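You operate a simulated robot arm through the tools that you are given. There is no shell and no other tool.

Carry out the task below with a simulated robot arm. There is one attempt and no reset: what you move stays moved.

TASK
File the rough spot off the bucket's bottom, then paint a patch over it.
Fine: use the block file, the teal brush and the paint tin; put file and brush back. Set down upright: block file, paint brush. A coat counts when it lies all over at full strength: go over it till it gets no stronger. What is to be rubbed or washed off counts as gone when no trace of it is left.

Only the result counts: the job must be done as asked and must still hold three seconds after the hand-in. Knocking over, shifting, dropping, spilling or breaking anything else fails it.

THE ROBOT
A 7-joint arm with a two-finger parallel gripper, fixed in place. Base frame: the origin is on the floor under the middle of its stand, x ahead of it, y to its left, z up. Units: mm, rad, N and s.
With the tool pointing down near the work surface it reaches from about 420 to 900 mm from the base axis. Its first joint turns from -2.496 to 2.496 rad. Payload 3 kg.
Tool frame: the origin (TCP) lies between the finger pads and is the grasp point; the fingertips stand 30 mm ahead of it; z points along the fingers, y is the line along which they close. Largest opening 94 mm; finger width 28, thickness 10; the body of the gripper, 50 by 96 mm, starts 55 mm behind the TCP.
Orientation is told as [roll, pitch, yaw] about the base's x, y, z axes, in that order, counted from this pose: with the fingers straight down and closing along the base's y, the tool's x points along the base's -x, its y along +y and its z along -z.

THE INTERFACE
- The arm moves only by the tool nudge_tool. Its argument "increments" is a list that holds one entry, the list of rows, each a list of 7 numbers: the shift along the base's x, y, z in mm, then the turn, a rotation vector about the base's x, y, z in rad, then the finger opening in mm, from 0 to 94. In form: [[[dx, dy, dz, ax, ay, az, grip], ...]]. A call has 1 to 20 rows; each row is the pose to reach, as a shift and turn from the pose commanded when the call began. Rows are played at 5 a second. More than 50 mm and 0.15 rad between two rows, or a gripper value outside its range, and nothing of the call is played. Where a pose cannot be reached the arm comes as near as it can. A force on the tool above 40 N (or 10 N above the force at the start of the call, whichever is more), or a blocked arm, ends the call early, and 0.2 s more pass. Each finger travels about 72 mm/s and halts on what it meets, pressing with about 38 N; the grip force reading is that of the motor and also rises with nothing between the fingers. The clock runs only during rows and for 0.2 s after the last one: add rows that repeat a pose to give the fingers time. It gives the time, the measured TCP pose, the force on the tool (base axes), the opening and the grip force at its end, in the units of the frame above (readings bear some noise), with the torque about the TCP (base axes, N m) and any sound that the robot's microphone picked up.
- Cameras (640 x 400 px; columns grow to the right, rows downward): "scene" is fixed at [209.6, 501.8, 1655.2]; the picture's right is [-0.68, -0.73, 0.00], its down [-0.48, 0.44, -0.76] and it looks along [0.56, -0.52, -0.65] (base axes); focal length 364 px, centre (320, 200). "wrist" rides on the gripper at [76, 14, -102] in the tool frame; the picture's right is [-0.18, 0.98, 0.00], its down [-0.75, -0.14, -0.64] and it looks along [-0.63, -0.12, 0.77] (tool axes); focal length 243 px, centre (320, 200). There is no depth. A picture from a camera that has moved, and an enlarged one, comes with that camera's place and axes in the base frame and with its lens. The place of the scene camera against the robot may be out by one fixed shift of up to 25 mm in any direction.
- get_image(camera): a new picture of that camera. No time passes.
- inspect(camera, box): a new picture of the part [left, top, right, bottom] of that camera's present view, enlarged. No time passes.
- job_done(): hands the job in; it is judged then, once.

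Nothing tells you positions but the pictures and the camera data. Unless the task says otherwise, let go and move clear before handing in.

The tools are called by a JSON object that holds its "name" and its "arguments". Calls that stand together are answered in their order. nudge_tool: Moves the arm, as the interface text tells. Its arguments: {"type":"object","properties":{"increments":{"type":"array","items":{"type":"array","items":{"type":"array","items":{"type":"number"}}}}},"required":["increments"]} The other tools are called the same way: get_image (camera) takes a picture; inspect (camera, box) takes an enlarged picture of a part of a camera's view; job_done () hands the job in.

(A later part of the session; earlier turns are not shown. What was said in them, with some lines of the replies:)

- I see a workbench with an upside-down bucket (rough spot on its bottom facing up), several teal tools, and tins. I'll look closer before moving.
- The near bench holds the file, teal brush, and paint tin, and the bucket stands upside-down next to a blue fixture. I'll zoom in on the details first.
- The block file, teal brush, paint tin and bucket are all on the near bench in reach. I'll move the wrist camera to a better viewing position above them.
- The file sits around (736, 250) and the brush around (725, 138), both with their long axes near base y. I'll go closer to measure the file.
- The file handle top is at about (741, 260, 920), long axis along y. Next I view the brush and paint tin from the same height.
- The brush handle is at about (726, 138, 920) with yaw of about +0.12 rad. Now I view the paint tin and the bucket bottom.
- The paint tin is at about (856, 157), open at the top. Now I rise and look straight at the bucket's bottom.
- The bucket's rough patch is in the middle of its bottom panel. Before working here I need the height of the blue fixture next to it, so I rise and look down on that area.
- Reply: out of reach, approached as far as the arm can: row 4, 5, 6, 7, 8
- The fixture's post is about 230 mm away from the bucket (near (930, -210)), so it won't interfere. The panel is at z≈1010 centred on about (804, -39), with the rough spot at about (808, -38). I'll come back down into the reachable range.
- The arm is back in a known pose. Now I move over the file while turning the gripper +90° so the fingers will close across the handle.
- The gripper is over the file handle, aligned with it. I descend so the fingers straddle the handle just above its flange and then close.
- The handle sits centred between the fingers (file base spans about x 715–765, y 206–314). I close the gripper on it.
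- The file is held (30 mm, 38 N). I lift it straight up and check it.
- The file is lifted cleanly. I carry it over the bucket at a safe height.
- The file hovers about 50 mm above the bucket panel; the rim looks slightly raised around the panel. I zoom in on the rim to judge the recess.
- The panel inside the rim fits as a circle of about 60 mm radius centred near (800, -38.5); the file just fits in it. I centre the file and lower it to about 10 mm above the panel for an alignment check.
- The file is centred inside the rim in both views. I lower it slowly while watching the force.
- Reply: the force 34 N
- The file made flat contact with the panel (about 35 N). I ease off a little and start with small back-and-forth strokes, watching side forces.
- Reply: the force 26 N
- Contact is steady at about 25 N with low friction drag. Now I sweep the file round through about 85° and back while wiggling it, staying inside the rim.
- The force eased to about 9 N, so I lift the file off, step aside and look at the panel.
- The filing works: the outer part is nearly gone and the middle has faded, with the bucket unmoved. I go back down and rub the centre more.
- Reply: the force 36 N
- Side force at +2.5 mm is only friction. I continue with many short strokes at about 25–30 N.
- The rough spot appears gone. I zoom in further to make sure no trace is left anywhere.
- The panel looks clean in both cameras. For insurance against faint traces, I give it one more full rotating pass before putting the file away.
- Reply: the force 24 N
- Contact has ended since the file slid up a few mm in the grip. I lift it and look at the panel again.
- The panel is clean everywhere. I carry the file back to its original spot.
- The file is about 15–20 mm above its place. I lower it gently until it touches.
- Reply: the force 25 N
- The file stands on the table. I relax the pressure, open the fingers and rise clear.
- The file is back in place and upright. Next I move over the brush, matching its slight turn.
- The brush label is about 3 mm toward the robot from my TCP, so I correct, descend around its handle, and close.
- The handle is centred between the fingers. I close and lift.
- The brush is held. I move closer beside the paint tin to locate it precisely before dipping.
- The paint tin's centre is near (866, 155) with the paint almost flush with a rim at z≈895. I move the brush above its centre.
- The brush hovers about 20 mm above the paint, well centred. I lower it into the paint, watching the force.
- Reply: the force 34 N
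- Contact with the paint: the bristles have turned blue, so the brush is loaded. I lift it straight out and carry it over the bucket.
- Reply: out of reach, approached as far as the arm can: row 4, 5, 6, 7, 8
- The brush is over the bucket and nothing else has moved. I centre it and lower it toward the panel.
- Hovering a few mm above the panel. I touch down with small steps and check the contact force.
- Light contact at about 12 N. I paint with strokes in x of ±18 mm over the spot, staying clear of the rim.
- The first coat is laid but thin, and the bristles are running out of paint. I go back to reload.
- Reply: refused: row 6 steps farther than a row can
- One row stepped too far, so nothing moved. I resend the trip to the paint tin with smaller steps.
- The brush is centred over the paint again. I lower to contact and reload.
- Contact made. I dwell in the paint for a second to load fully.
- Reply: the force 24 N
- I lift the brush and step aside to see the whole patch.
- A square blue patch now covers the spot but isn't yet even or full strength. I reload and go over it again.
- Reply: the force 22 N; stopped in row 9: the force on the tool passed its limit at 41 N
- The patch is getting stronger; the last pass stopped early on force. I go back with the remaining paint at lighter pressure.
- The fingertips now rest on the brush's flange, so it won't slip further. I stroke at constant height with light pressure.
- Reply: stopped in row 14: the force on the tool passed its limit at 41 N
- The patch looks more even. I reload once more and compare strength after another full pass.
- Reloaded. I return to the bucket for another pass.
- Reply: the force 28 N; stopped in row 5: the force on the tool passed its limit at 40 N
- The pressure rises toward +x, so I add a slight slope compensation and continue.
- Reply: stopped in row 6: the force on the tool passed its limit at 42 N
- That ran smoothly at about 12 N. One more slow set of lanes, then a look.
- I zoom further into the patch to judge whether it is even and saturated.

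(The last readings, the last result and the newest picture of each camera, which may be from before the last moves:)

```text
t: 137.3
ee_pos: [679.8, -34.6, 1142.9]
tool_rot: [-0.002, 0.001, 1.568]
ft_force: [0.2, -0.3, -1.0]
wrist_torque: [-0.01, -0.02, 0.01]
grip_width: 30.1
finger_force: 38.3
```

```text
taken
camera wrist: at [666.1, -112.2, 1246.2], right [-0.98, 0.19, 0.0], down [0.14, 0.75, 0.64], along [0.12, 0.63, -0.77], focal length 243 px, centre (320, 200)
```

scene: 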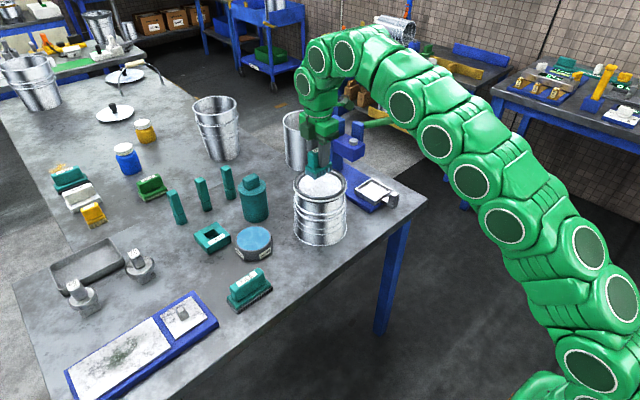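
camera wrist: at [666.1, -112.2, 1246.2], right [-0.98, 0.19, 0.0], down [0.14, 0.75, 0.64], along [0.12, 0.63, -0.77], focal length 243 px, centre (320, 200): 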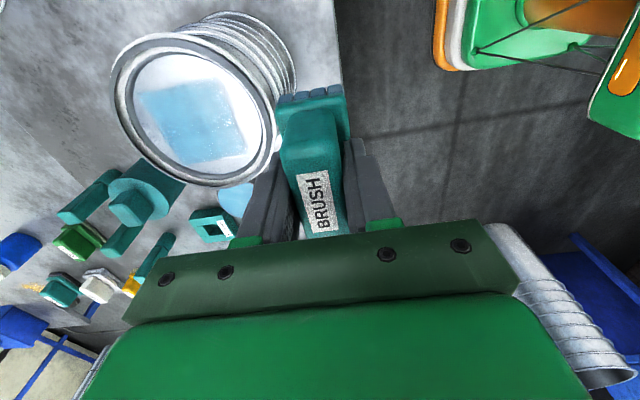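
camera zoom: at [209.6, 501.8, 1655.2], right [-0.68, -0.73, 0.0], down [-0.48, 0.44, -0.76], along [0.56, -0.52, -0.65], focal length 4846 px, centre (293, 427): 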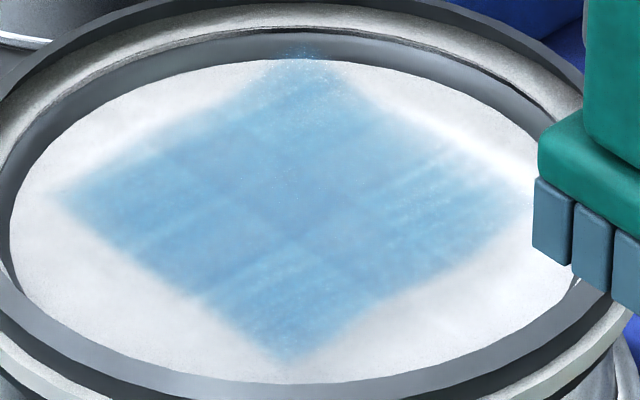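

The centre is well covered, with faint streaks remaining. I reload and do another slow, complete pass to see whether it still gets stronger.

{"name": "nudge_tool", "arguments": {"increments": [[[35, 34, -5, 0, 0, 0, 10], [68, 68, -15, 0, 0, 0, 10], [100, 101, -30, 0, 0, 0, 10], [130, 132, -50, 0, 0, 0, 10], [158, 160, -75, 0, 0, 0, 10], [178, 179, -105, 0, 0, 0, 10], [187.5, 187.6, -135, 0, 0, 0, 10], [187.5, 187.6, -165, 0, 0, 0, 10], [187.5, 187.6, -182, 0, 0, 0, 10], [187.5, 187.6, -190, 0, 0, 0, 10], [187.5, 187.6, -193, 0, 0, 0, 10], [187.5, 187.6, -193, 0, 0, 0, 10]]]}}

{"name": "nudge_tool", "arguments": {"increments": [[[0, 0, -0.6, 0, 0, 0, 10], [0, 0, -1.2, 0, 0, 0, 10], [0, 0, -1.8, 0, 0, 0, 10], [0, 0, -1.8, 0, 0, 0, 10]]]}}

```text
t: 139.9
ee_pos: [868.0, 149.5, 950.2]
tool_rot: [-0.002, 0.003, 1.567]
ft_force: [0.4, 0.0, -0.1]
wrist_torque: [-0.01, 0.03, 0.02]
grip_width: 29.4
finger_force: 37.9
```

```text
t: 140.9
ee_pos: [868.1, 149.5, 948.5]
tool_rot: [-0.005, 0.002, 1.571]
ft_force: [0.2, 0.2, 6.2]
wrist_torque: [0.14, 0.17, -0.01]
grip_width: 29.6
finger_force: 38.3
```

{"name": "nudge_tool", "arguments": {"increments": [[[0, 0, -0.5, 0, 0, 0, 10], [0, 0, -0.5, 0, 0, 0, 10], [0, 0, -0.5, 0, 0, 0, 10], [0, 0, -0.5, 0, 0, 0, 10], [0, 0, -0.5, 0, 0, 0, 10]]]}}

{"name": "nudge_tool", "arguments": {"increments": [[[0, 0, 5, 0, 0, 0, 10], [0, 0, 30, 0, 0, 0, 10], [0, 0, 65, 0, 0, 0, 10], [-5, -20, 90, 0, 0, 0, 10], [-13, -50, 115, 0, 0, 0, 10], [-25, -85, 138, 0, 0, 0, 10], [-40, -122, 155, 0, 0, 0, 10], [-55, -160, 165, 0, 0, 0, 10], [-67, -187.5, 165, 0, 0, 0, 10], [-82.5, -187.5, 165, 0, 0, 0, 10], [-82.5, -187.5, 150, 0, 0, 0, 10], [-82.5, -187.5, 136, 0, 0, 0, 10], [-82.5, -187.5, 132, 0, 0, 0, 10], [-82.5, -187.5, 131, 0, 0, 0, 10], [-82.5, -187.5, 131, 0, 0, 0, 10]]]}}

```text
t: 142.1
ee_pos: [869.8, 149.1, 948.1]
tool_rot: [-0.004, 0.002, 1.569]
ft_force: [2.0, 1.0, 15.6]
wrist_torque: [0.2, 0.16, -0.03]
grip_width: 29.6
finger_force: 38.3
```

```text
t: 145.3
ee_pos: [785.6, -37.4, 1078.3]
tool_rot: [-0.002, 0.002, 1.571]
ft_force: [0.8, -0.1, -1.4]
wrist_torque: [0.0, 0.01, 0.0]
grip_width: 29.5
finger_force: 38.3
```

{"name": "nudge_tool", "arguments": {"increments": [[[0, 0, -0.5, 0, 0, 0, 10], [0, 0, -1, 0, 0, 0, 10], [0, 0, -1, 0, 0, 0, 10]]]}}

```text
t: 146.1
ee_pos: [785.6, -37.6, 1077.5]
tool_rot: [-0.005, 0.001, 1.568]
ft_force: [-0.8, -0.2, 7.9]
wrist_torque: [0.1, 0.25, 0.0]
grip_width: 29.7
finger_force: 38.2
```

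{"name": "nudge_tool", "arguments": {"increments": [[[0, 0, -0.3, 0, 0, 0, 10], [6, 0, -0.25, 0, 0, 0, 10], [12, 0, -0.2, 0, 0, 0, 10], [18, 0, -0.15, 0, 0, 0, 10], [24, 0, -0.1, 0, 0, 0, 10], [30, 0, -0.05, 0, 0, 0, 10], [33, 0, 0, 0, 0, 0, 10], [33, 4, 0, 0, 0, 0, 10], [27, 4, 0, 0, 0, 0, 10], [21, 4, -0.05, 0, 0, 0, 10], [15, 4, -0.1, 0, 0, 0, 10], [9, 4, -0.15, 0, 0, 0, 10], [3, 4, -0.2, 0, 0, 0, 10], [-1, 4, -0.25, 0, 0, 0, 10], [-1, 0, -0.3, 0, 0, 0, 10], [-1, -4, -0.3, 0, 0, 0, 10], [5, -4, -0.25, 0, 0, 0, 10], [11, -4, -0.2, 0, 0, 0, 10], [17, -4, -0.15, 0, 0, 0, 10], [23, -4, -0.1, 0, 0, 0, 10]]]}}

{"name": "nudge_tool", "arguments": {"increments": [[[6, 0, 0, 0, 0, 0, 10], [10, 0, 0.05, 0, 0, 0, 10], [10, 4, 0.05, 0, 0, 0, 10], [4, 4, 0, 0, 0, 0, 10], [-2, 4, -0.05, 0, 0, 0, 10], [-8, 4, -0.1, 0, 0, 0, 10], [-14, 4, -0.15, 0, 0, 0, 10], [-20, 4, -0.2, 0, 0, 0, 10], [-24, 4, -0.2, 0, 0, 0, 10], [-18, 4, -0.2, 0, 0, 0, 10], [-12, 4, -0.15, 0, 0, 0, 10], [-6, 4, -0.1, 0, 0, 0, 10], [0, 4, -0.05, 0, 0, 0, 10], [6, 4, 0, 0, 0, 0, 10], [10, 4, 0, 0, 0, 0, 10], [4, 4, 0, 0, 0, 0, 10], [-2, 4, -0.05, 0, 0, 0, 10], [-8, 4, -0.1, 0, 0, 0, 10]]]}}

{"name": "nudge_tool", "arguments": {"increments": [[[0, 0, 10, 0, 0, 0, 10], [0, 0, 40, 0, 0, 0, 10], [0, 0, 65, 0, 0, 0, 10], [-45, 0, 65, 0, 0, 0, 10], [-90, 0, 65, 0, 0, 0, 10], [-120, 0, 65, 0, 0, 0, 10], [-120, 0, 65, 0, 0, 0, 10]]]}}

{"name": "inspect", "arguments": {"camera": "wrist", "box": [140, 50, 270, 170]}}

{"name": "inspect", "arguments": {"camera": "scene", "box": [302, 168, 342, 198]}}

```text
t: 149.9
ee_pos: [793.4, -42.8, 1078.2]
tool_rot: [-0.006, 0.005, 1.569]
ft_force: [0.3, 0.7, 10.6]
wrist_torque: [0.22, 0.18, 0.0]
grip_width: 29.7
finger_force: 37.3
stopped in row 18: the force on the tool passed its limit at 41 N (the readings are from after the stop); the commanded pose is now the measured one
```

```text
t: 153.7
ee_pos: [785.5, -38.2, 1077.6]
tool_rot: [-0.002, 0.004, 1.57]
ft_force: [9.6, 0.3, 28.1]
wrist_torque: [0.11, -0.27, 0.0]
grip_width: 29.6
finger_force: 37.7
```

```text
t: 155.3
ee_pos: [665.7, -38.9, 1141.5]
tool_rot: [-0.003, 0.003, 1.568]
ft_force: [-0.8, 0.3, -0.7]
wrist_torque: [0.0, 0.02, -0.01]
grip_width: 30.0
finger_force: 38.3
```

```text
3.33 times, centred on (205, 110) of wrist
camera zoom: at [650.8, -114.8, 1245.3], right [-0.98, 0.19, 0.0], down [0.14, 0.76, 0.64], along [0.12, 0.63, -0.77], focal length 809 px, centre (703, 500)
```

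zoom: 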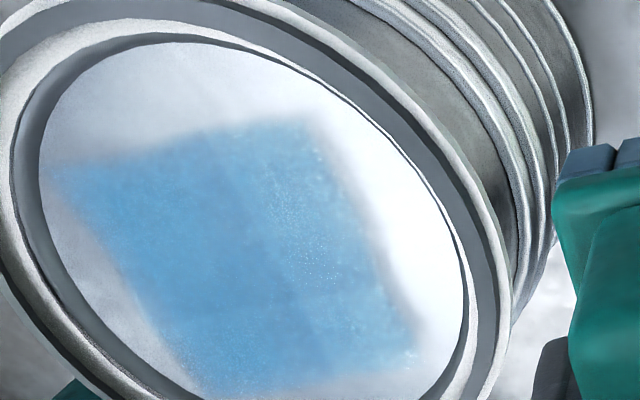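

```text
13.33 times, centred on (322, 183) of scene
camera zoom: at [209.6, 501.8, 1655.2], right [-0.68, -0.73, 0.0], down [-0.48, 0.44, -0.76], along [0.56, -0.52, -0.65], focal length 4846 px, centre (293, 427)
```

zoom: 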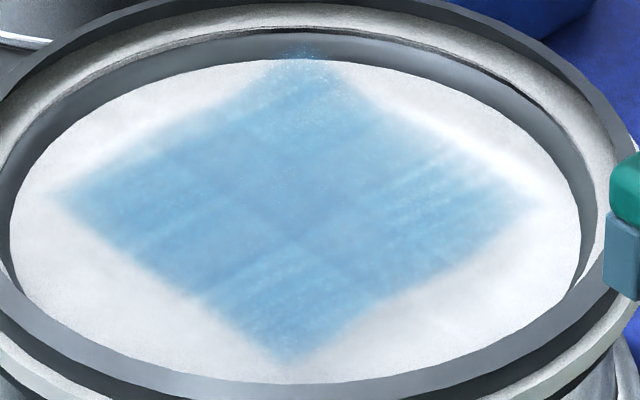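

The patch no longer changes in the centre; its y-ends look slightly streaky. I reload and go over the patch with lanes shifted in y to even it out.

{"name": "nudge_tool", "arguments": {"increments": [[[35, 33, -5, 0, 0, 0, 10], [69, 66, -12, 0, 0, 0, 10], [102, 98, -24, 0, 0, 0, 10], [134, 128, -42, 0, 0, 0, 10], [163, 156, -65, 0, 0, 0, 10], [187, 178, -95, 0, 0, 0, 10], [201.6, 191.5, -130, 0, 0, 0, 10], [201.6, 191.5, -165, 0, 0, 0, 10], [201.6, 191.5, -182, 0, 0, 0, 10], [201.6, 191.5, -190, 0, 0, 0, 10], [201.6, 191.5, -192, 0, 0, 0, 10], [201.6, 191.5, -192, 0, 0, 0, 10]]]}}

{"name": "nudge_tool", "arguments": {"increments": [[[0, 0, -0.6, 0, 0, 0, 10], [0, 0, -1.2, 0, 0, 0, 10], [0, 0, -1.6, 0, 0, 0, 10], [0, 0, -1.6, 0, 0, 0, 10]]]}}

```text
t: 157.9
ee_pos: [866.5, 153.4, 949.9]
tool_rot: [-0.002, 0.004, 1.57]
ft_force: [-0.8, -0.3, -0.9]
wrist_torque: [0.0, 0.01, 0.01]
grip_width: 29.7
finger_force: 38.2
```

```text
t: 158.9
ee_pos: [867.4, 153.5, 948.2]
tool_rot: [-0.003, 0.004, 1.568]
ft_force: [0.2, 0.3, -1.5]
wrist_torque: [0.02, -0.03, -0.03]
grip_width: 29.7
finger_force: 37.8
```

{"name": "nudge_tool", "arguments": {"increments": [[[0, 0, -0.5, 0.003, -0.0035, 0, 10], [0, 0, -1, 0.003, -0.0035, 0, 10], [0, 0, -1.5, 0.003, -0.0035, 0, 10], [0, 0, -1.5, 0.003, -0.0035, 0, 10], [0, 0, -1.5, 0.003, -0.0035, 0, 10], [0, 0, -1.5, 0.003, -0.0035, 0, 10]]]}}

{"name": "inspect", "arguments": {"camera": "scene", "box": [220, 210, 300, 274]}}

```text
t: 160.3
ee_pos: [867.2, 152.9, 949.1]
tool_rot: [-0.009, 0.0, 1.568]
ft_force: [1.5, -0.6, 18.4]
wrist_torque: [-0.14, 0.32, -0.02]
grip_width: 29.9
finger_force: 38.2
```

```text
6.25 times, centred on (260, 242) of scene
camera zoom: at [209.6, 501.8, 1655.2], right [-0.68, -0.73, 0.0], down [-0.48, 0.44, -0.76], along [0.56, -0.52, -0.65], focal length 2272 px, centre (695, -62)
```

zoom: 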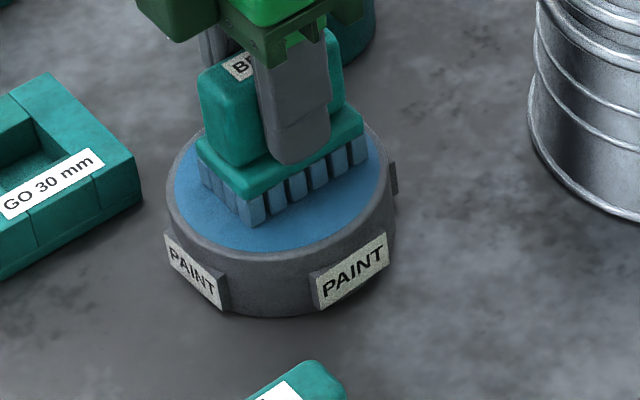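

{"name": "nudge_tool", "arguments": {"increments": [[[0, 0, 5, 0, 0, 0, 10], [0, 0, 30, 0, 0, 0, 10], [0, 0, 65, 0, 0, 0, 10], [-5, -20, 90, 0, 0, 0, 10], [-13, -50, 115, 0, 0, 0, 10], [-25, -85, 138, 0, 0, 0, 10], [-40, -122, 155, 0, 0, 0, 10], [-57, -158, 165, 0, 0, 0, 10], [-75.7, -183, 165, 0, 0, 0, 10], [-75.7, -183, 165, 0, 0, 0, 10], [-75.7, -183, 150, 0, 0, 0, 10], [-75.7, -183, 136, 0, 0, 0, 10], [-75.7, -183, 131.5, 0, 0, 0, 10], [-75.7, -183, 130, 0, 0, 0, 10], [-75.7, -183, 130, 0, 0, 0, 10]]]}}

{"name": "nudge_tool", "arguments": {"increments": [[[0, 0, -0.5, 0, 0, 0, 10], [0, 0, -1, 0, 0, 0, 10], [0, 0, -1, 0, 0, 0, 10]]]}}

{"name": "inspect", "arguments": {"camera": "wrist", "box": [200, 0, 440, 180]}}

```text
t: 163.5
ee_pos: [791.1, -29.1, 1078.1]
tool_rot: [-0.009, 0.0, 1.57]
ft_force: [-2.0, 0.4, 15.2]
wrist_torque: [-0.05, 0.4, 0.01]
grip_width: 29.9
finger_force: 38.2
```

```text
t: 164.5
ee_pos: [792.9, -29.6, 1076.9]
tool_rot: [-0.01, 0.0, 1.569]
ft_force: [-2.6, -1.3, 11.1]
wrist_torque: [-0.08, 0.36, 0.03]
grip_width: 29.5
finger_force: 38.6
stopped in row 3: the force on the tool passed its limit at 40 N (the readings are from after the stop); the commanded pose is now the measured one
```

```text
2.22 times, centred on (320, 90) of wrist
camera zoom: at [777.0, -105.6, 1180.7], right [-0.98, 0.19, -0.01], down [0.14, 0.75, 0.64], along [0.13, 0.63, -0.77], focal length 539 px, centre (320, 444)
```

zoom: 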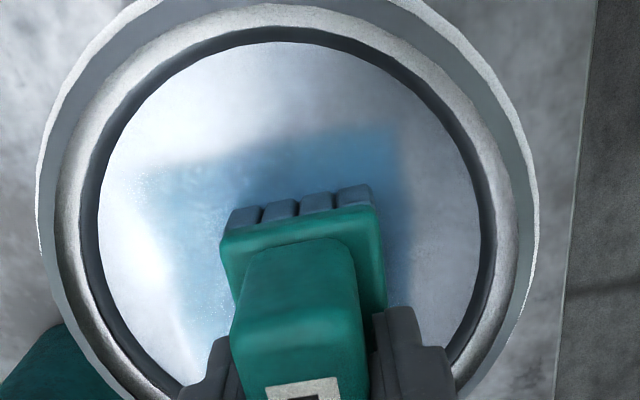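

The torque shows only the near (-x) edge of the brush is pressing, so I lift slightly, tilt by about 0.7° and touch again.

{"name": "nudge_tool", "arguments": {"increments": [[[0, 0, 1.5, 0.005, 0.012, 0, 10], [0, 0, 1.5, 0.005, 0.012, 0, 10], [0, 0, 1, 0.005, 0.012, 0, 10], [0, 0, 0.5, 0.005, 0.012, 0, 10], [0, 0, 0, 0.005, 0.012, 0, 10], [0, 0, 0, 0.005, 0.012, 0, 10]]]}}

```text
t: 165.9
ee_pos: [790.9, -30.0, 1078.7]
tool_rot: [0.002, -0.005, 1.57]
ft_force: [-1.2, 0.2, 11.6]
wrist_torque: [-0.49, -0.1, 0.01]
grip_width: 29.5
finger_force: 37.8
```

{"name": "nudge_tool", "arguments": {"increments": [[[0, 0, 1, -0.005, 0, 0, 10], [0, 0, 1, -0.005, 0, 0, 10], [0, 0, 0.4, -0.005, 0, 0, 10], [0, 0, 0, -0.005, 0, 0, 10], [0, 0, 0, -0.005, 0, 0, 10]]]}}

```text
t: 167.1
ee_pos: [792.4, -27.1, 1078.1]
tool_rot: [0.002, 0.0, 1.57]
ft_force: [-0.4, 1.1, 10.2]
wrist_torque: [0.04, -0.06, -0.03]
grip_width: 29.9
finger_force: 37.8
```

Now the contact is flat (torque near zero, about 10 N). I paint a complete set of lanes with the fresh load.

{"name": "nudge_tool", "arguments": {"increments": [[[6, 0, 0, -0.005, 0, 0, 10], [12, 0, 0, -0.005, 0, 0, 10], [18, 0, 0, -0.005, 0, 0, 10], [18, -4, 0, -0.005, 0, 0, 10], [10, -4, 0, -0.005, 0, 0, 10], [2, -4, -0.1, -0.005, 0, 0, 10], [-6, -4, -0.1, -0.005, 0, 0, 10], [-6, -8, -0.1, -0.005, 0, 0, 10], [2, -8, -0.1, -0.005, 0, 0, 10], [10, -8, -0.1, -0.005, 0, 0, 10], [18, -8, 0, -0.005, 0, 0, 10], [25, -8, 0, -0.005, 0, 0, 10], [25, -12, 0, -0.005, 0, 0, 10], [17, -12, 0, -0.005, 0, 0, 10], [9, -12, -0.1, -0.005, 0, 0, 10], [1, -12, -0.1, -0.005, 0, 0, 10], [-6, -12, -0.1, -0.005, 0, 0, 10], [0, -16, -0.1, -0.005, 0, 0, 10], [9, -16, -0.1, -0.005, 0, 0, 10], [18, -16, 0, -0.005, 0, 0, 10]]]}}

```text
t: 171.3
ee_pos: [808.2, -45.8, 1077.4]
tool_rot: [0.003, 0.006, 1.568]
ft_force: [-11.2, -0.6, 29.6]
wrist_torque: [0.15, 0.33, 0.08]
grip_width: 29.6
finger_force: 37.7
```

{"name": "nudge_tool", "arguments": {"increments": [[[0, 0, 0.5, 0.0055, 0, 0, 10], [-9, 0, 0.4, 0.0055, 0, 0, 10], [-18, 0, 0.3, 0.0055, 0, 0, 10], [-24, 4, 0.3, 0.0055, 0, 0, 10], [-16, 4, 0.3, 0.0055, 0, 0, 10], [-8, 4, 0.4, 0.0055, 0, 0, 10], [0, 4, 0.5, 0.0055, 0, 0, 10], [7, 4, 0.5, 0.0055, 0, 0, 10], [7, 8, 0.5, 0.0055, 0, 0, 10], [0, 8, 0.5, 0.0055, 0, 0, 10], [-8, 8, 0.4, 0.0055, 0, 0, 10], [-16, 8, 0.3, 0.0055, 0, 0, 10], [-24, 8, 0.3, 0.0055, 0, 0, 10], [-24, 12, 0.3, 0.0055, 0, 0, 10], [-16, 12, 0.3, 0.0055, 0, 0, 10], [-8, 12, 0.4, 0.0055, 0, 0, 10], [0, 12, 0.5, 0.0055, 0, 0, 10], [7, 12, 0.5, 0.0055, 0, 0, 10], [0, 16, 0.5, 0.0055, 0, 0, 10], [-8, 16, 0.4, 0.0055, 0, 0, 10]]]}}

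{"name": "nudge_tool", "arguments": {"increments": [[[0, 0, 10, 0, 0, 0, 10], [0, -8, 40, 0, 0, 0, 10], [0, -8, 65, 0, 0, 0, 10], [-45, -8, 65, 0, 0, 0, 10], [-90, -8, 65, 0, 0, 0, 10], [-120, -8, 65, 0, 0, 0, 10], [-120, -8, 65, 0, 0, 0, 10]]]}}

{"name": "inspect", "arguments": {"camera": "wrist", "box": [140, 50, 270, 170]}}

{"name": "inspect", "arguments": {"camera": "scene", "box": [302, 168, 342, 198]}}

```text
t: 175.5
ee_pos: [801.3, -29.6, 1076.9]
tool_rot: [0.003, 0.001, 1.569]
ft_force: [0.2, -0.3, -0.1]
wrist_torque: [0.0, 0.0, 0.02]
grip_width: 29.5
finger_force: 37.8
```

```text
t: 177.1
ee_pos: [679.6, -38.7, 1142.8]
tool_rot: [0.003, -0.002, 1.57]
ft_force: [0.0, 0.3, -2.4]
wrist_torque: [0.01, 0.0, 0.02]
grip_width: 29.6
finger_force: 37.9
```

```text
3.33 times, centred on (205, 110) of wrist
camera zoom: at [667.2, -114.8, 1245.2], right [-0.98, 0.19, 0.0], down [0.14, 0.75, 0.64], along [0.12, 0.63, -0.77], focal length 809 px, centre (703, 500)
```

zoom: 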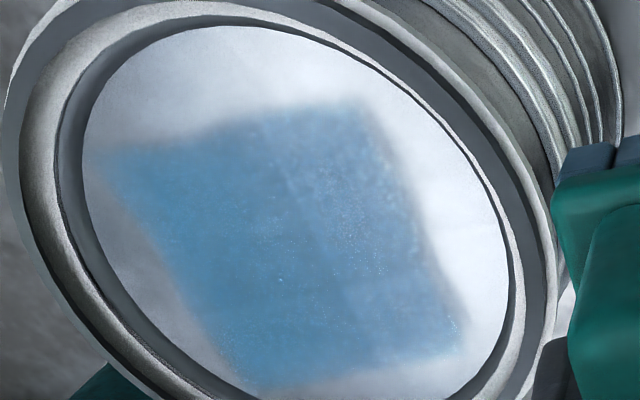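

```text
13.33 times, centred on (322, 183) of scene
camera zoom: at [209.6, 501.8, 1655.2], right [-0.68, -0.73, 0.0], down [-0.48, 0.44, -0.76], along [0.56, -0.52, -0.65], focal length 4846 px, centre (293, 427)
```

zoom: 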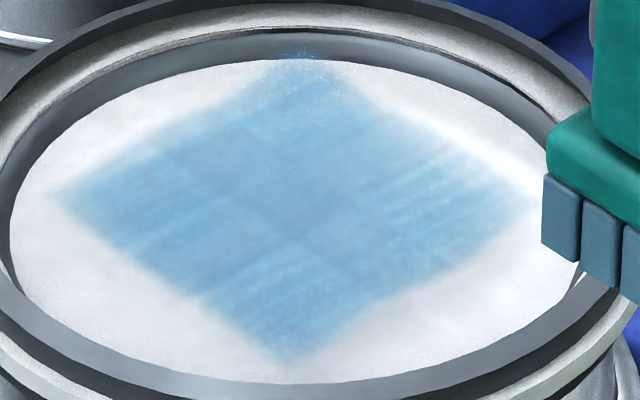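

The paint extent and streak pattern no longer change, so the coat seems saturated; I do one last reload and a slightly wider pass to be sure the edges and corners are full strength too.

{"name": "nudge_tool", "arguments": {"increments": [[[35, 35, -5, 0, 0, 0, 10], [68, 70, -15, 0, 0, 0, 10], [100, 103, -30, 0, 0, 0, 10], [130, 135, -50, 0, 0, 0, 10], [158, 163, -75, 0, 0, 0, 10], [178, 182, -105, 0, 0, 0, 10], [187.7, 191.5, -135, 0, 0, 0, 10], [187.7, 191.5, -165, 0, 0, 0, 10], [187.7, 191.5, -185, 0, 0, 0, 10], [187.7, 191.5, -192, 0, 0, 0, 10], [187.7, 191.5, -194, 0, 0, 0, 10], [187.7, 191.5, -194, 0, 0, 0, 10]]]}}

{"name": "nudge_tool", "arguments": {"increments": [[[0, 0, -0.7, 0, 0, 0, 10], [0, 0, -1.4, 0, 0, 0, 10], [0, 0, -2, 0, 0, 0, 10], [0, 0, -2, 0, 0, 0, 10]]]}}

```text
t: 179.7
ee_pos: [869.0, 153.1, 948.7]
tool_rot: [0.002, -0.003, 1.571]
ft_force: [-0.5, 0.1, -2.2]
wrist_torque: [0.02, -0.01, -0.02]
grip_width: 29.5
finger_force: 37.7
```

```text
t: 180.7
ee_pos: [869.6, 153.7, 948.1]
tool_rot: [0.002, 0.0, 1.571]
ft_force: [-1.5, -2.3, 17.7]
wrist_torque: [-0.23, 0.08, 0.04]
grip_width: 29.8
finger_force: 37.2
```

{"name": "nudge_tool", "arguments": {"increments": [[[0, 0, 0, 0, 0, 0, 10], [0, 0, 0, 0, 0, 0, 10], [0, 0, 5, 0, 0, 0, 10], [0, 0, 30, 0, 0, 0, 10], [0, 0, 65, 0, 0, 0, 10], [-5, -20, 90, 0, 0, 0, 10], [-13, -50, 115, 0, 0, 0, 10], [-25, -85, 138, 0, 0, 0, 10], [-40, -122, 155, 0, 0, 0, 10], [-57, -158, 165, 0, 0, 0, 10], [-75, -191.5, 165, 0, 0, 0, 10], [-87.5, -191.5, 165, 0, 0, 0, 10], [-87.5, -191.5, 150, 0, 0, 0, 10], [-87.5, -191.5, 136, 0, 0, 0, 10], [-87.5, -191.5, 132, 0, 0, 0, 10], [-87.5, -191.5, 130.5, 0, 0, 0, 10], [-87.5, -191.5, 130.5, 0, 0, 0, 10]]]}}

{"name": "nudge_tool", "arguments": {"increments": [[[0, 0, -0.5, 0, 0, 0, 10], [0, 0, -0.9, 0, 0, 0, 10], [0, 0, -0.9, 0, 0, 0, 10]]]}}

```text
t: 184.3
ee_pos: [781.8, -38.3, 1078.0]
tool_rot: [0.002, -0.001, 1.571]
ft_force: [-1.4, 0.3, 4.3]
wrist_torque: [0.02, -0.02, 0.01]
grip_width: 29.8
finger_force: 38.1
```

```text
t: 185.1
ee_pos: [781.5, -37.5, 1077.9]
tool_rot: [-0.001, 0.001, 1.569]
ft_force: [-0.2, 1.3, 26.8]
wrist_torque: [0.04, 0.03, 0.0]
grip_width: 29.9
finger_force: 38.0
```

Contact is flat. I ease the pressure and run the wide lanes.

{"name": "nudge_tool", "arguments": {"increments": [[[0, 0, 0.5, 0, 0, 0, 10], [0, 6, 0.5, 0, 0, 0, 10], [8, 6, 0.5, 0, 0, 0, 10], [16, 6, 0.5, 0, 0, 0, 10], [24, 6, 0.55, 0, 0, 0, 10], [32, 6, 0.6, 0, 0, 0, 10], [39, 6, 0.6, 0, 0, 0, 10], [39, 0, 0.6, 0, 0, 0, 10], [39, -6, 0.6, 0, 0, 0, 10], [32, -6, 0.55, 0, 0, 0, 10], [24, -6, 0.5, 0, 0, 0, 10], [16, -6, 0.45, 0, 0, 0, 10], [8, -6, 0.4, 0, 0, 0, 10], [0, -6, 0.35, 0, 0, 0, 10], [0, 0, 0.35, 0, 0, 0, 10], [8, 0, 0.35, 0, 0, 0, 10], [16, 0, 0.35, 0, 0, 0, 10], [24, 0, 0.4, 0, 0, 0, 10], [32, 0, 0.4, 0, 0, 0, 10], [39, 0, 0.4, 0, 0, 0, 10]]]}}

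```text
t: 185.9
ee_pos: [791.2, -31.4, 1078.4]
tool_rot: [-0.001, 0.001, 1.572]
ft_force: [1.5, 0.3, 9.2]
wrist_torque: [0.02, -0.08, 0.01]
grip_width: 29.8
finger_force: 37.9
stopped in row 4: the force on the tool passed its limit at 42 N (the readings are from after the stop); the commanded pose is now the measured one
```

{"name": "nudge_tool", "arguments": {"increments": [[[5, 0, 0.2, 0, 0, 0, 10], [10, 0, 0.25, 0, 0, 0, 10], [15, 0, 0.3, 0, 0, 0, 10], [20, 0, 0.3, 0, 0, 0, 10], [25, 0, 0.3, 0, 0, 0, 10], [29, 0, 0.35, 0, 0, 0, 10], [29, -4, 0.35, 0, 0, 0, 10], [29, -8, 0.35, 0, 0, 0, 10], [29, -12, 0.35, 0, 0, 0, 10], [24, -12, 0.3, 0, 0, 0, 10], [19, -12, 0.3, 0, 0, 0, 10], [14, -12, 0.25, 0, 0, 0, 10], [9, -12, 0.25, 0, 0, 0, 10], [4, -12, 0.2, 0, 0, 0, 10], [-1, -12, 0.2, 0, 0, 0, 10], [-6, -12, 0.15, 0, 0, 0, 10], [-10, -12, 0.15, 0, 0, 0, 10], [-10, -8, 0.15, 0, 0, 0, 10], [-10, -4, 0.15, 0, 0, 0, 10], [-10, 0, 0.15, 0, 0, 0, 10]]]}}

```text
t: 190.1
ee_pos: [780.3, -31.7, 1077.5]
tool_rot: [0.003, -0.001, 1.569]
ft_force: [-0.1, -7.8, 21.7]
wrist_torque: [-0.42, 0.04, 0.02]
grip_width: 29.3
finger_force: 38.0
```

{"name": "nudge_tool", "arguments": {"increments": [[[5, 0, 0.2, 0, 0, 0, 10], [10, 0, 0.2, 0, 0, 0, 10], [10, -3, 0.2, 0, 0, 0, 10], [5, -3, 0.2, 0, 0, 0, 10], [0, -3, 0.2, 0, 0, 0, 10], [0, -6, 0.2, 0, 0, 0, 10], [5, -6, 0.2, 0, 0, 0, 10], [10, -6, 0.25, 0, 0, 0, 10], [15, -6, 0.25, 0, 0, 0, 10], [20, -6, 0.3, 0, 0, 0, 10], [25, -6, 0.3, 0, 0, 0, 10], [30, -6, 0.35, 0, 0, 0, 10], [35, -6, 0.35, 0, 0, 0, 10], [39, -6, 0.4, 0, 0, 0, 10], [39, -2, 0.4, 0, 0, 0, 10], [34, -2, 0.4, 0, 0, 0, 10], [29, -2, 0.35, 0, 0, 0, 10], [24, -2, 0.3, 0, 0, 0, 10], [19, -2, 0.3, 0, 0, 0, 10], [14, -2, 0.25, 0, 0, 0, 10]]]}}

{"name": "nudge_tool", "arguments": {"increments": [[[0, 0, 10, 0, 0, 0, 10], [0, 0, 40, 0, 0, 0, 10], [0, 0, 65, 0, 0, 0, 10], [-45, 0, 65, 0, 0, 0, 10], [-90, 0, 65, 0, 0, 0, 10], [-115, 0, 65, 0, 0, 0, 10], [-115, 0, 65, 0, 0, 0, 10]]]}}

{"name": "inspect", "arguments": {"camera": "wrist", "box": [140, 50, 270, 170]}}

{"name": "inspect", "arguments": {"camera": "scene", "box": [302, 168, 342, 198]}}

{"name": "inspect", "arguments": {"camera": "scene", "box": [290, 160, 350, 205]}}

```text
t: 194.3
ee_pos: [795.4, -34.1, 1077.8]
tool_rot: [-0.001, -0.003, 1.57]
ft_force: [6.5, -0.4, 15.7]
wrist_torque: [-0.03, -0.25, 0.0]
grip_width: 29.4
finger_force: 38.1
```

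```text
t: 195.9
ee_pos: [678.8, -34.2, 1143.6]
tool_rot: [0.001, 0.001, 1.571]
ft_force: [0.3, 0.1, -0.4]
wrist_torque: [0.01, -0.01, 0.0]
grip_width: 29.7
finger_force: 37.8
```

```text
3.33 times, centred on (205, 110) of wrist
camera zoom: at [666.1, -110.4, 1246.2], right [-0.98, 0.18, 0.0], down [0.14, 0.75, 0.64], along [0.12, 0.63, -0.77], focal length 809 px, centre (703, 500)
```

zoom: 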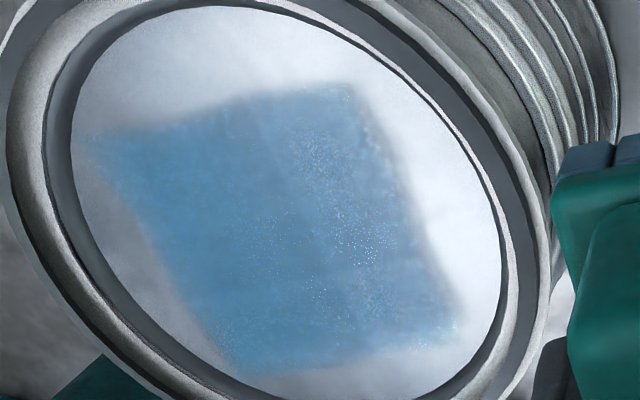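

```text
13.33 times, centred on (322, 183) of scene
camera zoom: at [209.6, 501.8, 1655.2], right [-0.68, -0.73, 0.0], down [-0.48, 0.44, -0.76], along [0.56, -0.52, -0.65], focal length 4846 px, centre (293, 427)
```

zoom: 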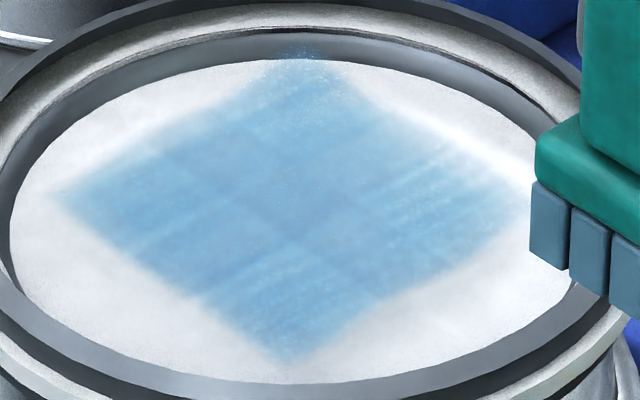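

```text
8.89 times, centred on (320, 182) of scene
camera zoom: at [209.6, 501.8, 1655.2], right [-0.68, -0.73, 0.0], down [-0.48, 0.44, -0.76], along [0.56, -0.52, -0.65], focal length 3231 px, centre (320, 356)
```

zoom: 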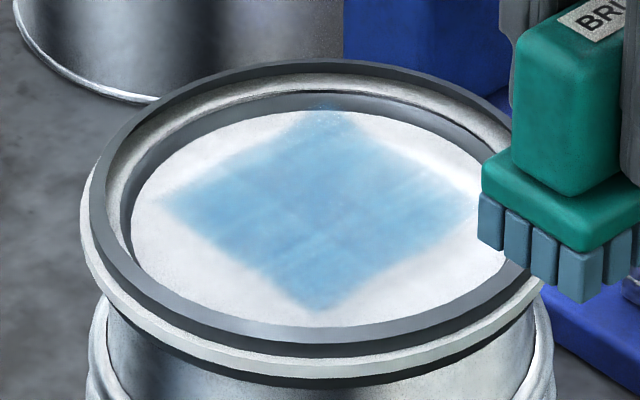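

The patch is unchanged by the extra pass, so the coat is at full strength across the square. Now I return the brush to its original spot and angle.

{"name": "nudge_tool", "arguments": {"increments": [[[11, 43, 0, 0, 0, 0.03, 10], [22, 86, 0, 0, 0, 0.06, 10], [33, 129, 0, 0, 0, 0.09, 10], [44.1, 172.2, 0, 0, 0, 0.121, 10], [44.1, 172.2, 0, 0, 0, 0.121, 10], [44.1, 172.2, -45, 0, 0, 0.121, 10], [44.1, 172.2, -90, 0, 0, 0.121, 10], [44.1, 172.2, -135, 0, 0, 0.121, 10], [44.1, 172.2, -180, 0, 0, 0.121, 10], [44.1, 172.2, -215, 0, 0, 0.121, 10], [44.1, 172.2, -226, 0, 0, 0.121, 10], [44.1, 172.2, -226, 0, 0, 0.121, 10]]]}}

{"name": "get_image", "arguments": {"camera": "wrist"}}

{"name": "inspect", "arguments": {"camera": "scene", "box": [200, 220, 320, 320]}}

```text
t: 198.5
ee_pos: [723.7, 138.3, 916.3]
tool_rot: [0.001, -0.001, 1.692]
ft_force: [-0.4, 0.3, -1.2]
wrist_torque: [0.03, 0.0, -0.01]
grip_width: 29.6
finger_force: 38.1
```

```text
taken
camera wrist: at [719.4, 61.6, 1019.7], right [-1.0, 0.06, 0.0], down [0.05, 0.76, 0.64], along [0.04, 0.64, -0.77], focal length 243 px, centre (320, 200)
```

wrist: 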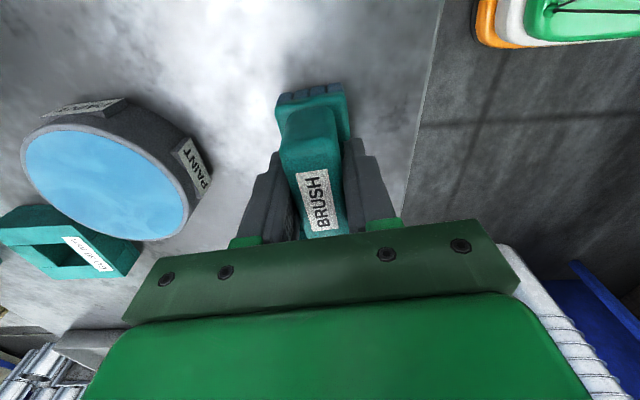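

```text
4.00 times, centred on (260, 270) of scene
camera zoom: at [209.6, 501.8, 1655.2], right [-0.68, -0.73, 0.0], down [-0.48, 0.44, -0.76], along [0.56, -0.52, -0.65], focal length 1454 px, centre (560, -80)
```

zoom: 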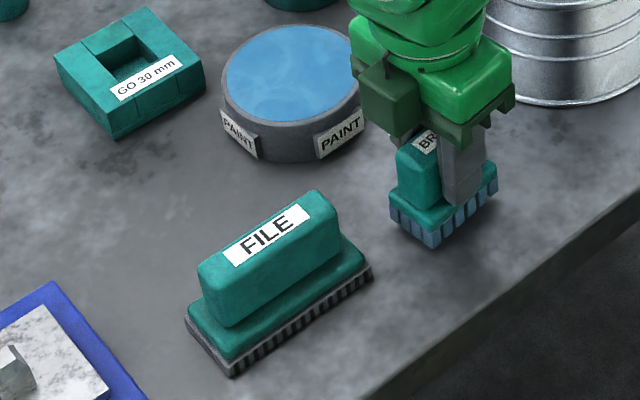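

The brush is about 8 mm above its place. I lower it gently to contact.

{"name": "nudge_tool", "arguments": {"increments": [[[-0.6, -0.3, -3, 0, 0, 0, 10], [-0.6, -0.3, -5.5, 0, 0, 0, 10], [-0.6, -0.3, -7, 0, 0, 0, 10], [-0.6, -0.3, -7, 0, 0, 0, 10]]]}}

{"name": "nudge_tool", "arguments": {"increments": [[[0, 0, -0.6, 0, 0, 0, 10], [0, 0, -1.2, 0, 0, 0, 10], [0, 0, -1.2, 0, 0, 0, 10]]]}}

```text
t: 199.5
ee_pos: [723.4, 138.6, 910.3]
tool_rot: [0.002, -0.003, 1.69]
ft_force: [0.4, 0.5, -1.3]
wrist_torque: [0.0, 0.03, -0.01]
grip_width: 29.8
finger_force: 37.7
```

```text
t: 200.3
ee_pos: [723.6, 138.5, 908.0]
tool_rot: [0.002, -0.001, 1.692]
ft_force: [0.0, 0.5, -0.6]
wrist_torque: [0.03, 0.0, 0.01]
grip_width: 29.6
finger_force: 38.4
```

{"name": "nudge_tool", "arguments": {"increments": [[[0, 0, -0.5, 0, 0, 0, 10], [0, 0, -1, 0, 0, 0, 10], [0, 0, -1.4, 0, 0, 0, 10], [0, 0, -1.4, 0, 0, 0, 10]]]}}

```text
t: 201.3
ee_pos: [723.2, 137.9, 907.5]
tool_rot: [0.0, -0.002, 1.69]
ft_force: [-5.1, 3.2, 19.4]
wrist_torque: [0.04, 0.2, -0.02]
grip_width: 29.7
finger_force: 38.5
```

The brush stands on the table. I relax, open and rise clear.

{"name": "nudge_tool", "arguments": {"increments": [[[0, 0, 0.8, 0, 0, 0, 10], [0, 0, 0.8, 0, 0, 0, 34], [0, 0, 0.8, 0, 0, 0, 50], [0, 0, 0.8, 0, 0, 0, 70], [0, 0, 0.8, 0, 0, 0, 70], [0, 0, 30, 0, 0, 0, 70], [0, 0, 75, 0, 0, 0, 70], [0, 0, 120, 0, 0, 0, 70], [0, 0, 120, 0, 0, 0, 70]]]}}

{"name": "get_image", "arguments": {"camera": "wrist"}}

{"name": "inspect", "arguments": {"camera": "scene", "box": [200, 220, 320, 320]}}

```text
t: 203.3
ee_pos: [722.5, 138.6, 1026.1]
tool_rot: [0.001, -0.001, 1.692]
ft_force: [0.6, 0.1, 0.2]
wrist_torque: [0.03, 0.02, 0.01]
grip_width: 70.0
finger_force: 0.2
```

```text
taken
camera wrist: at [718.7, 61.7, 1129.2], right [-1.0, 0.06, 0.0], down [0.05, 0.76, 0.64], along [0.04, 0.64, -0.77], focal length 243 px, centre (320, 200)
```

wrist: 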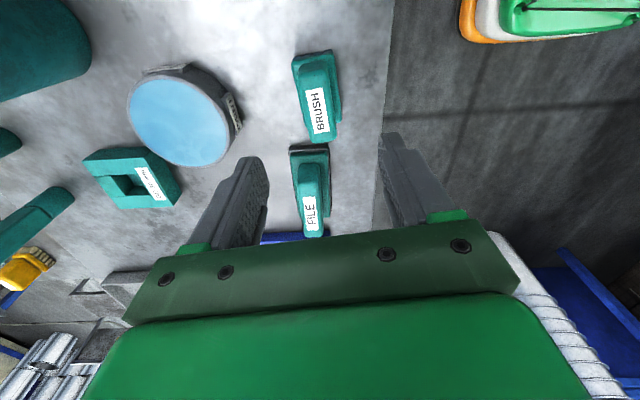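

```text
4.00 times, centred on (260, 270) of scene
camera zoom: at [209.6, 501.8, 1655.2], right [-0.68, -0.73, 0.0], down [-0.48, 0.44, -0.76], along [0.56, -0.52, -0.65], focal length 1454 px, centre (560, -80)
```

zoom: 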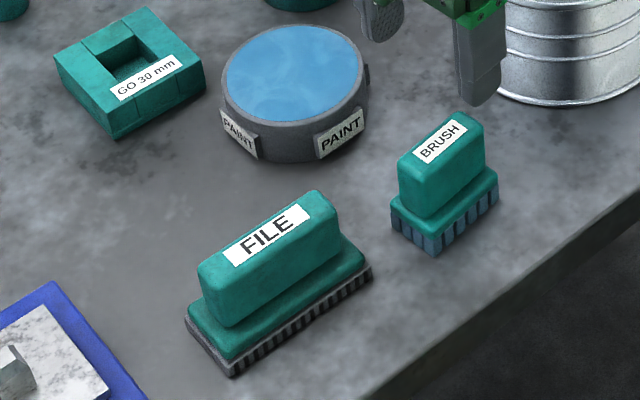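

File and brush stand upright in their places. I rise, turn the wrist back and take a clear look at the finished patch before handing in.

{"name": "nudge_tool", "arguments": {"increments": [[[0, 0, 45, 0, 0, -0.14, 70], [0, -10, 90, 0, 0, -0.28, 70], [0, -40, 130, 0, 0, -0.42, 70], [-3, -80, 132, 0, 0, -0.56, 94], [-6, -115, 132, 0, 0, -0.7, 94], [-9, -145, 132, 0, 0, -0.84, 94], [-12, -165, 132, 0, 0, -0.98, 94], [-12, -168, 132, 0, 0, -1.12, 94], [-12, -168, 132, 0, 0, -1.26, 94], [-12, -168, 132, 0, 0, -1.4, 94], [-12, -168, 132, 0, 0, -1.54, 94], [-12, -168, 132, 0, 0, -1.68, 94], [-12, -168, 132, 0, 0, -1.691, 94], [-12, -168, 132, 0, 0, -1.691, 94]]]}}

{"name": "get_image", "arguments": {"camera": "wrist"}}

{"name": "inspect", "arguments": {"camera": "wrist", "box": [220, 90, 420, 240]}}

{"name": "inspect", "arguments": {"camera": "scene", "box": [290, 160, 350, 205]}}

```text
t: 206.3
ee_pos: [711.4, -30.2, 1158.9]
tool_rot: [0.002, -0.002, -0.002]
ft_force: [0.3, 0.2, -0.2]
wrist_torque: [0.01, -0.01, 0.0]
grip_width: 93.9
finger_force: 0.1
```

```text
taken
camera wrist: at [635.7, -15.0, 1261.7], right [0.18, 0.98, 0.0], down [0.75, -0.14, 0.64], along [0.63, -0.12, -0.77], focal length 243 px, centre (320, 200)
```

wrist: 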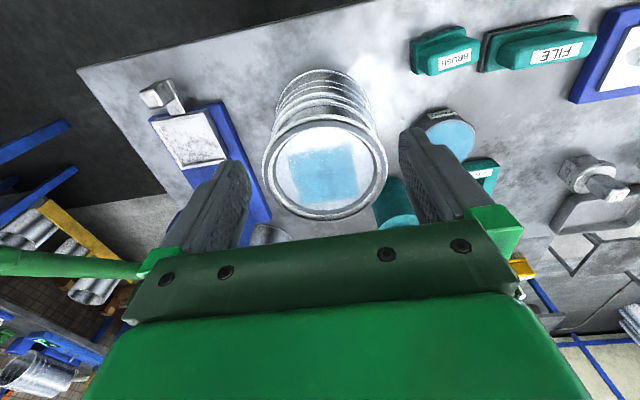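

```text
2.67 times, centred on (320, 165) of wrist
camera zoom: at [635.7, -15.0, 1261.7], right [0.18, 0.98, 0.0], down [0.75, -0.14, 0.64], along [0.63, -0.12, -0.77], focal length 647 px, centre (320, 293)
```

zoom: 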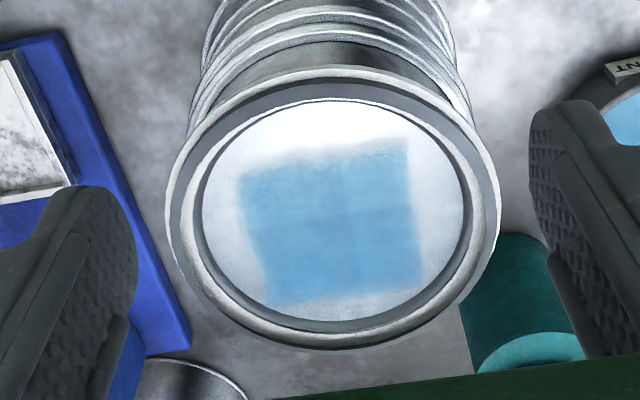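

```text
8.89 times, centred on (320, 182) of scene
camera zoom: at [209.6, 501.8, 1655.2], right [-0.68, -0.73, 0.0], down [-0.48, 0.44, -0.76], along [0.56, -0.52, -0.65], focal length 3231 px, centre (320, 356)
```

zoom: 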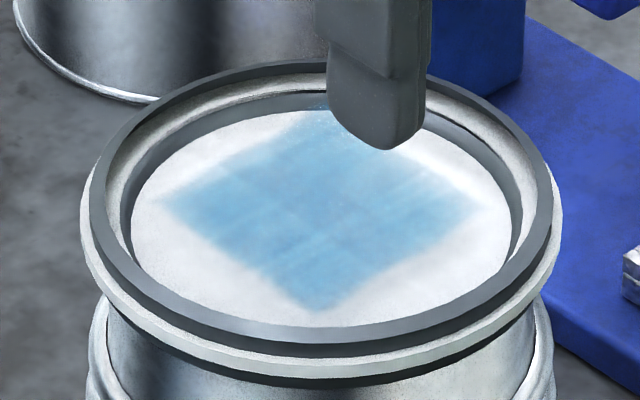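

The patch is an even, solid blue over the whole former rough spot; the bucket, tin, file and brush are all in place. I back the arm away and take a last overview.

{"name": "nudge_tool", "arguments": {"increments": [[[-30, 10, 25, 0, 0, 0, 94], [-60, 20, 50, 0, 0, 0, 94], [-90, 30, 75, 0, 0, 0, 94], [-90, 30, 75, 0, 0, 0, 94]]]}}

{"name": "get_image", "arguments": {"camera": "scene"}}

{"name": "inspect", "arguments": {"camera": "scene", "box": [200, 150, 420, 320]}}

```text
t: 207.3
ee_pos: [620.3, -0.6, 1234.0]
tool_rot: [0.003, 0.001, 0.001]
ft_force: [-0.2, -0.6, -0.2]
wrist_torque: [0.02, -0.01, 0.0]
grip_width: 93.8
finger_force: 0.1
```

```text
taken
```

scene: 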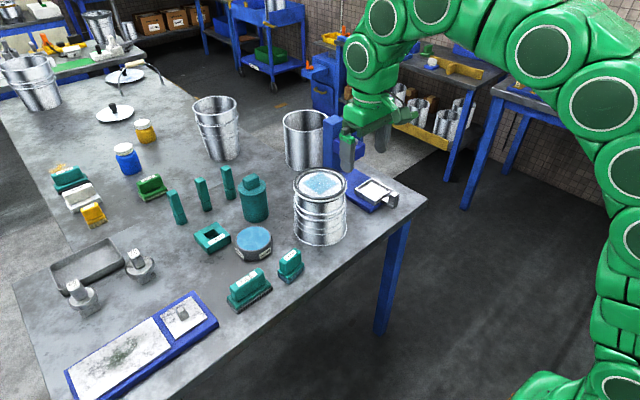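

```text
2.35 times, centred on (310, 235) of scene
camera zoom: at [209.6, 501.8, 1655.2], right [-0.68, -0.73, 0.0], down [-0.48, 0.44, -0.76], along [0.56, -0.52, -0.65], focal length 855 px, centre (344, 118)
```

zoom: 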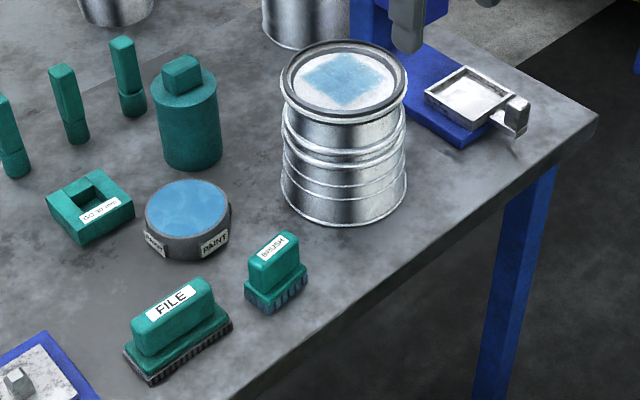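

The spot is filed off and painted over, the file and brush are back upright in their places, and everything else matches the starting picture. The arm is clear, so I hand in.

{"name": "job_done", "arguments": {}}

```text
The job is handed in.
```

I filed the rough spot off the bucket's bottom, painted a blue patch over it, and handed the job in. The hand-in was accepted, but I don't have the verdict.

- **Filing:** after two rounds with the block file, neither camera showed any trace of the rough spot. I gave it one extra pass before putting the file away.
- **Painting:** the patch is about 70 mm square and covers the whole former spot. I reloaded the brush several times. The last two reloads made no visible difference, so I take the coat to be at full strength. Faint streaks show up close in the scene camera, but they didn't change with more paint.
- **Put back:** the file and the teal brush are upright in their original places. The brush still has paint on its bristles.
- **Nothing disturbed:** the bucket, the paint tin and everything else on the bench look the same as in the starting picture.

While painting, the pressure passed the 40 N limit a few times and stopped those strokes early. The bucket did not shift.
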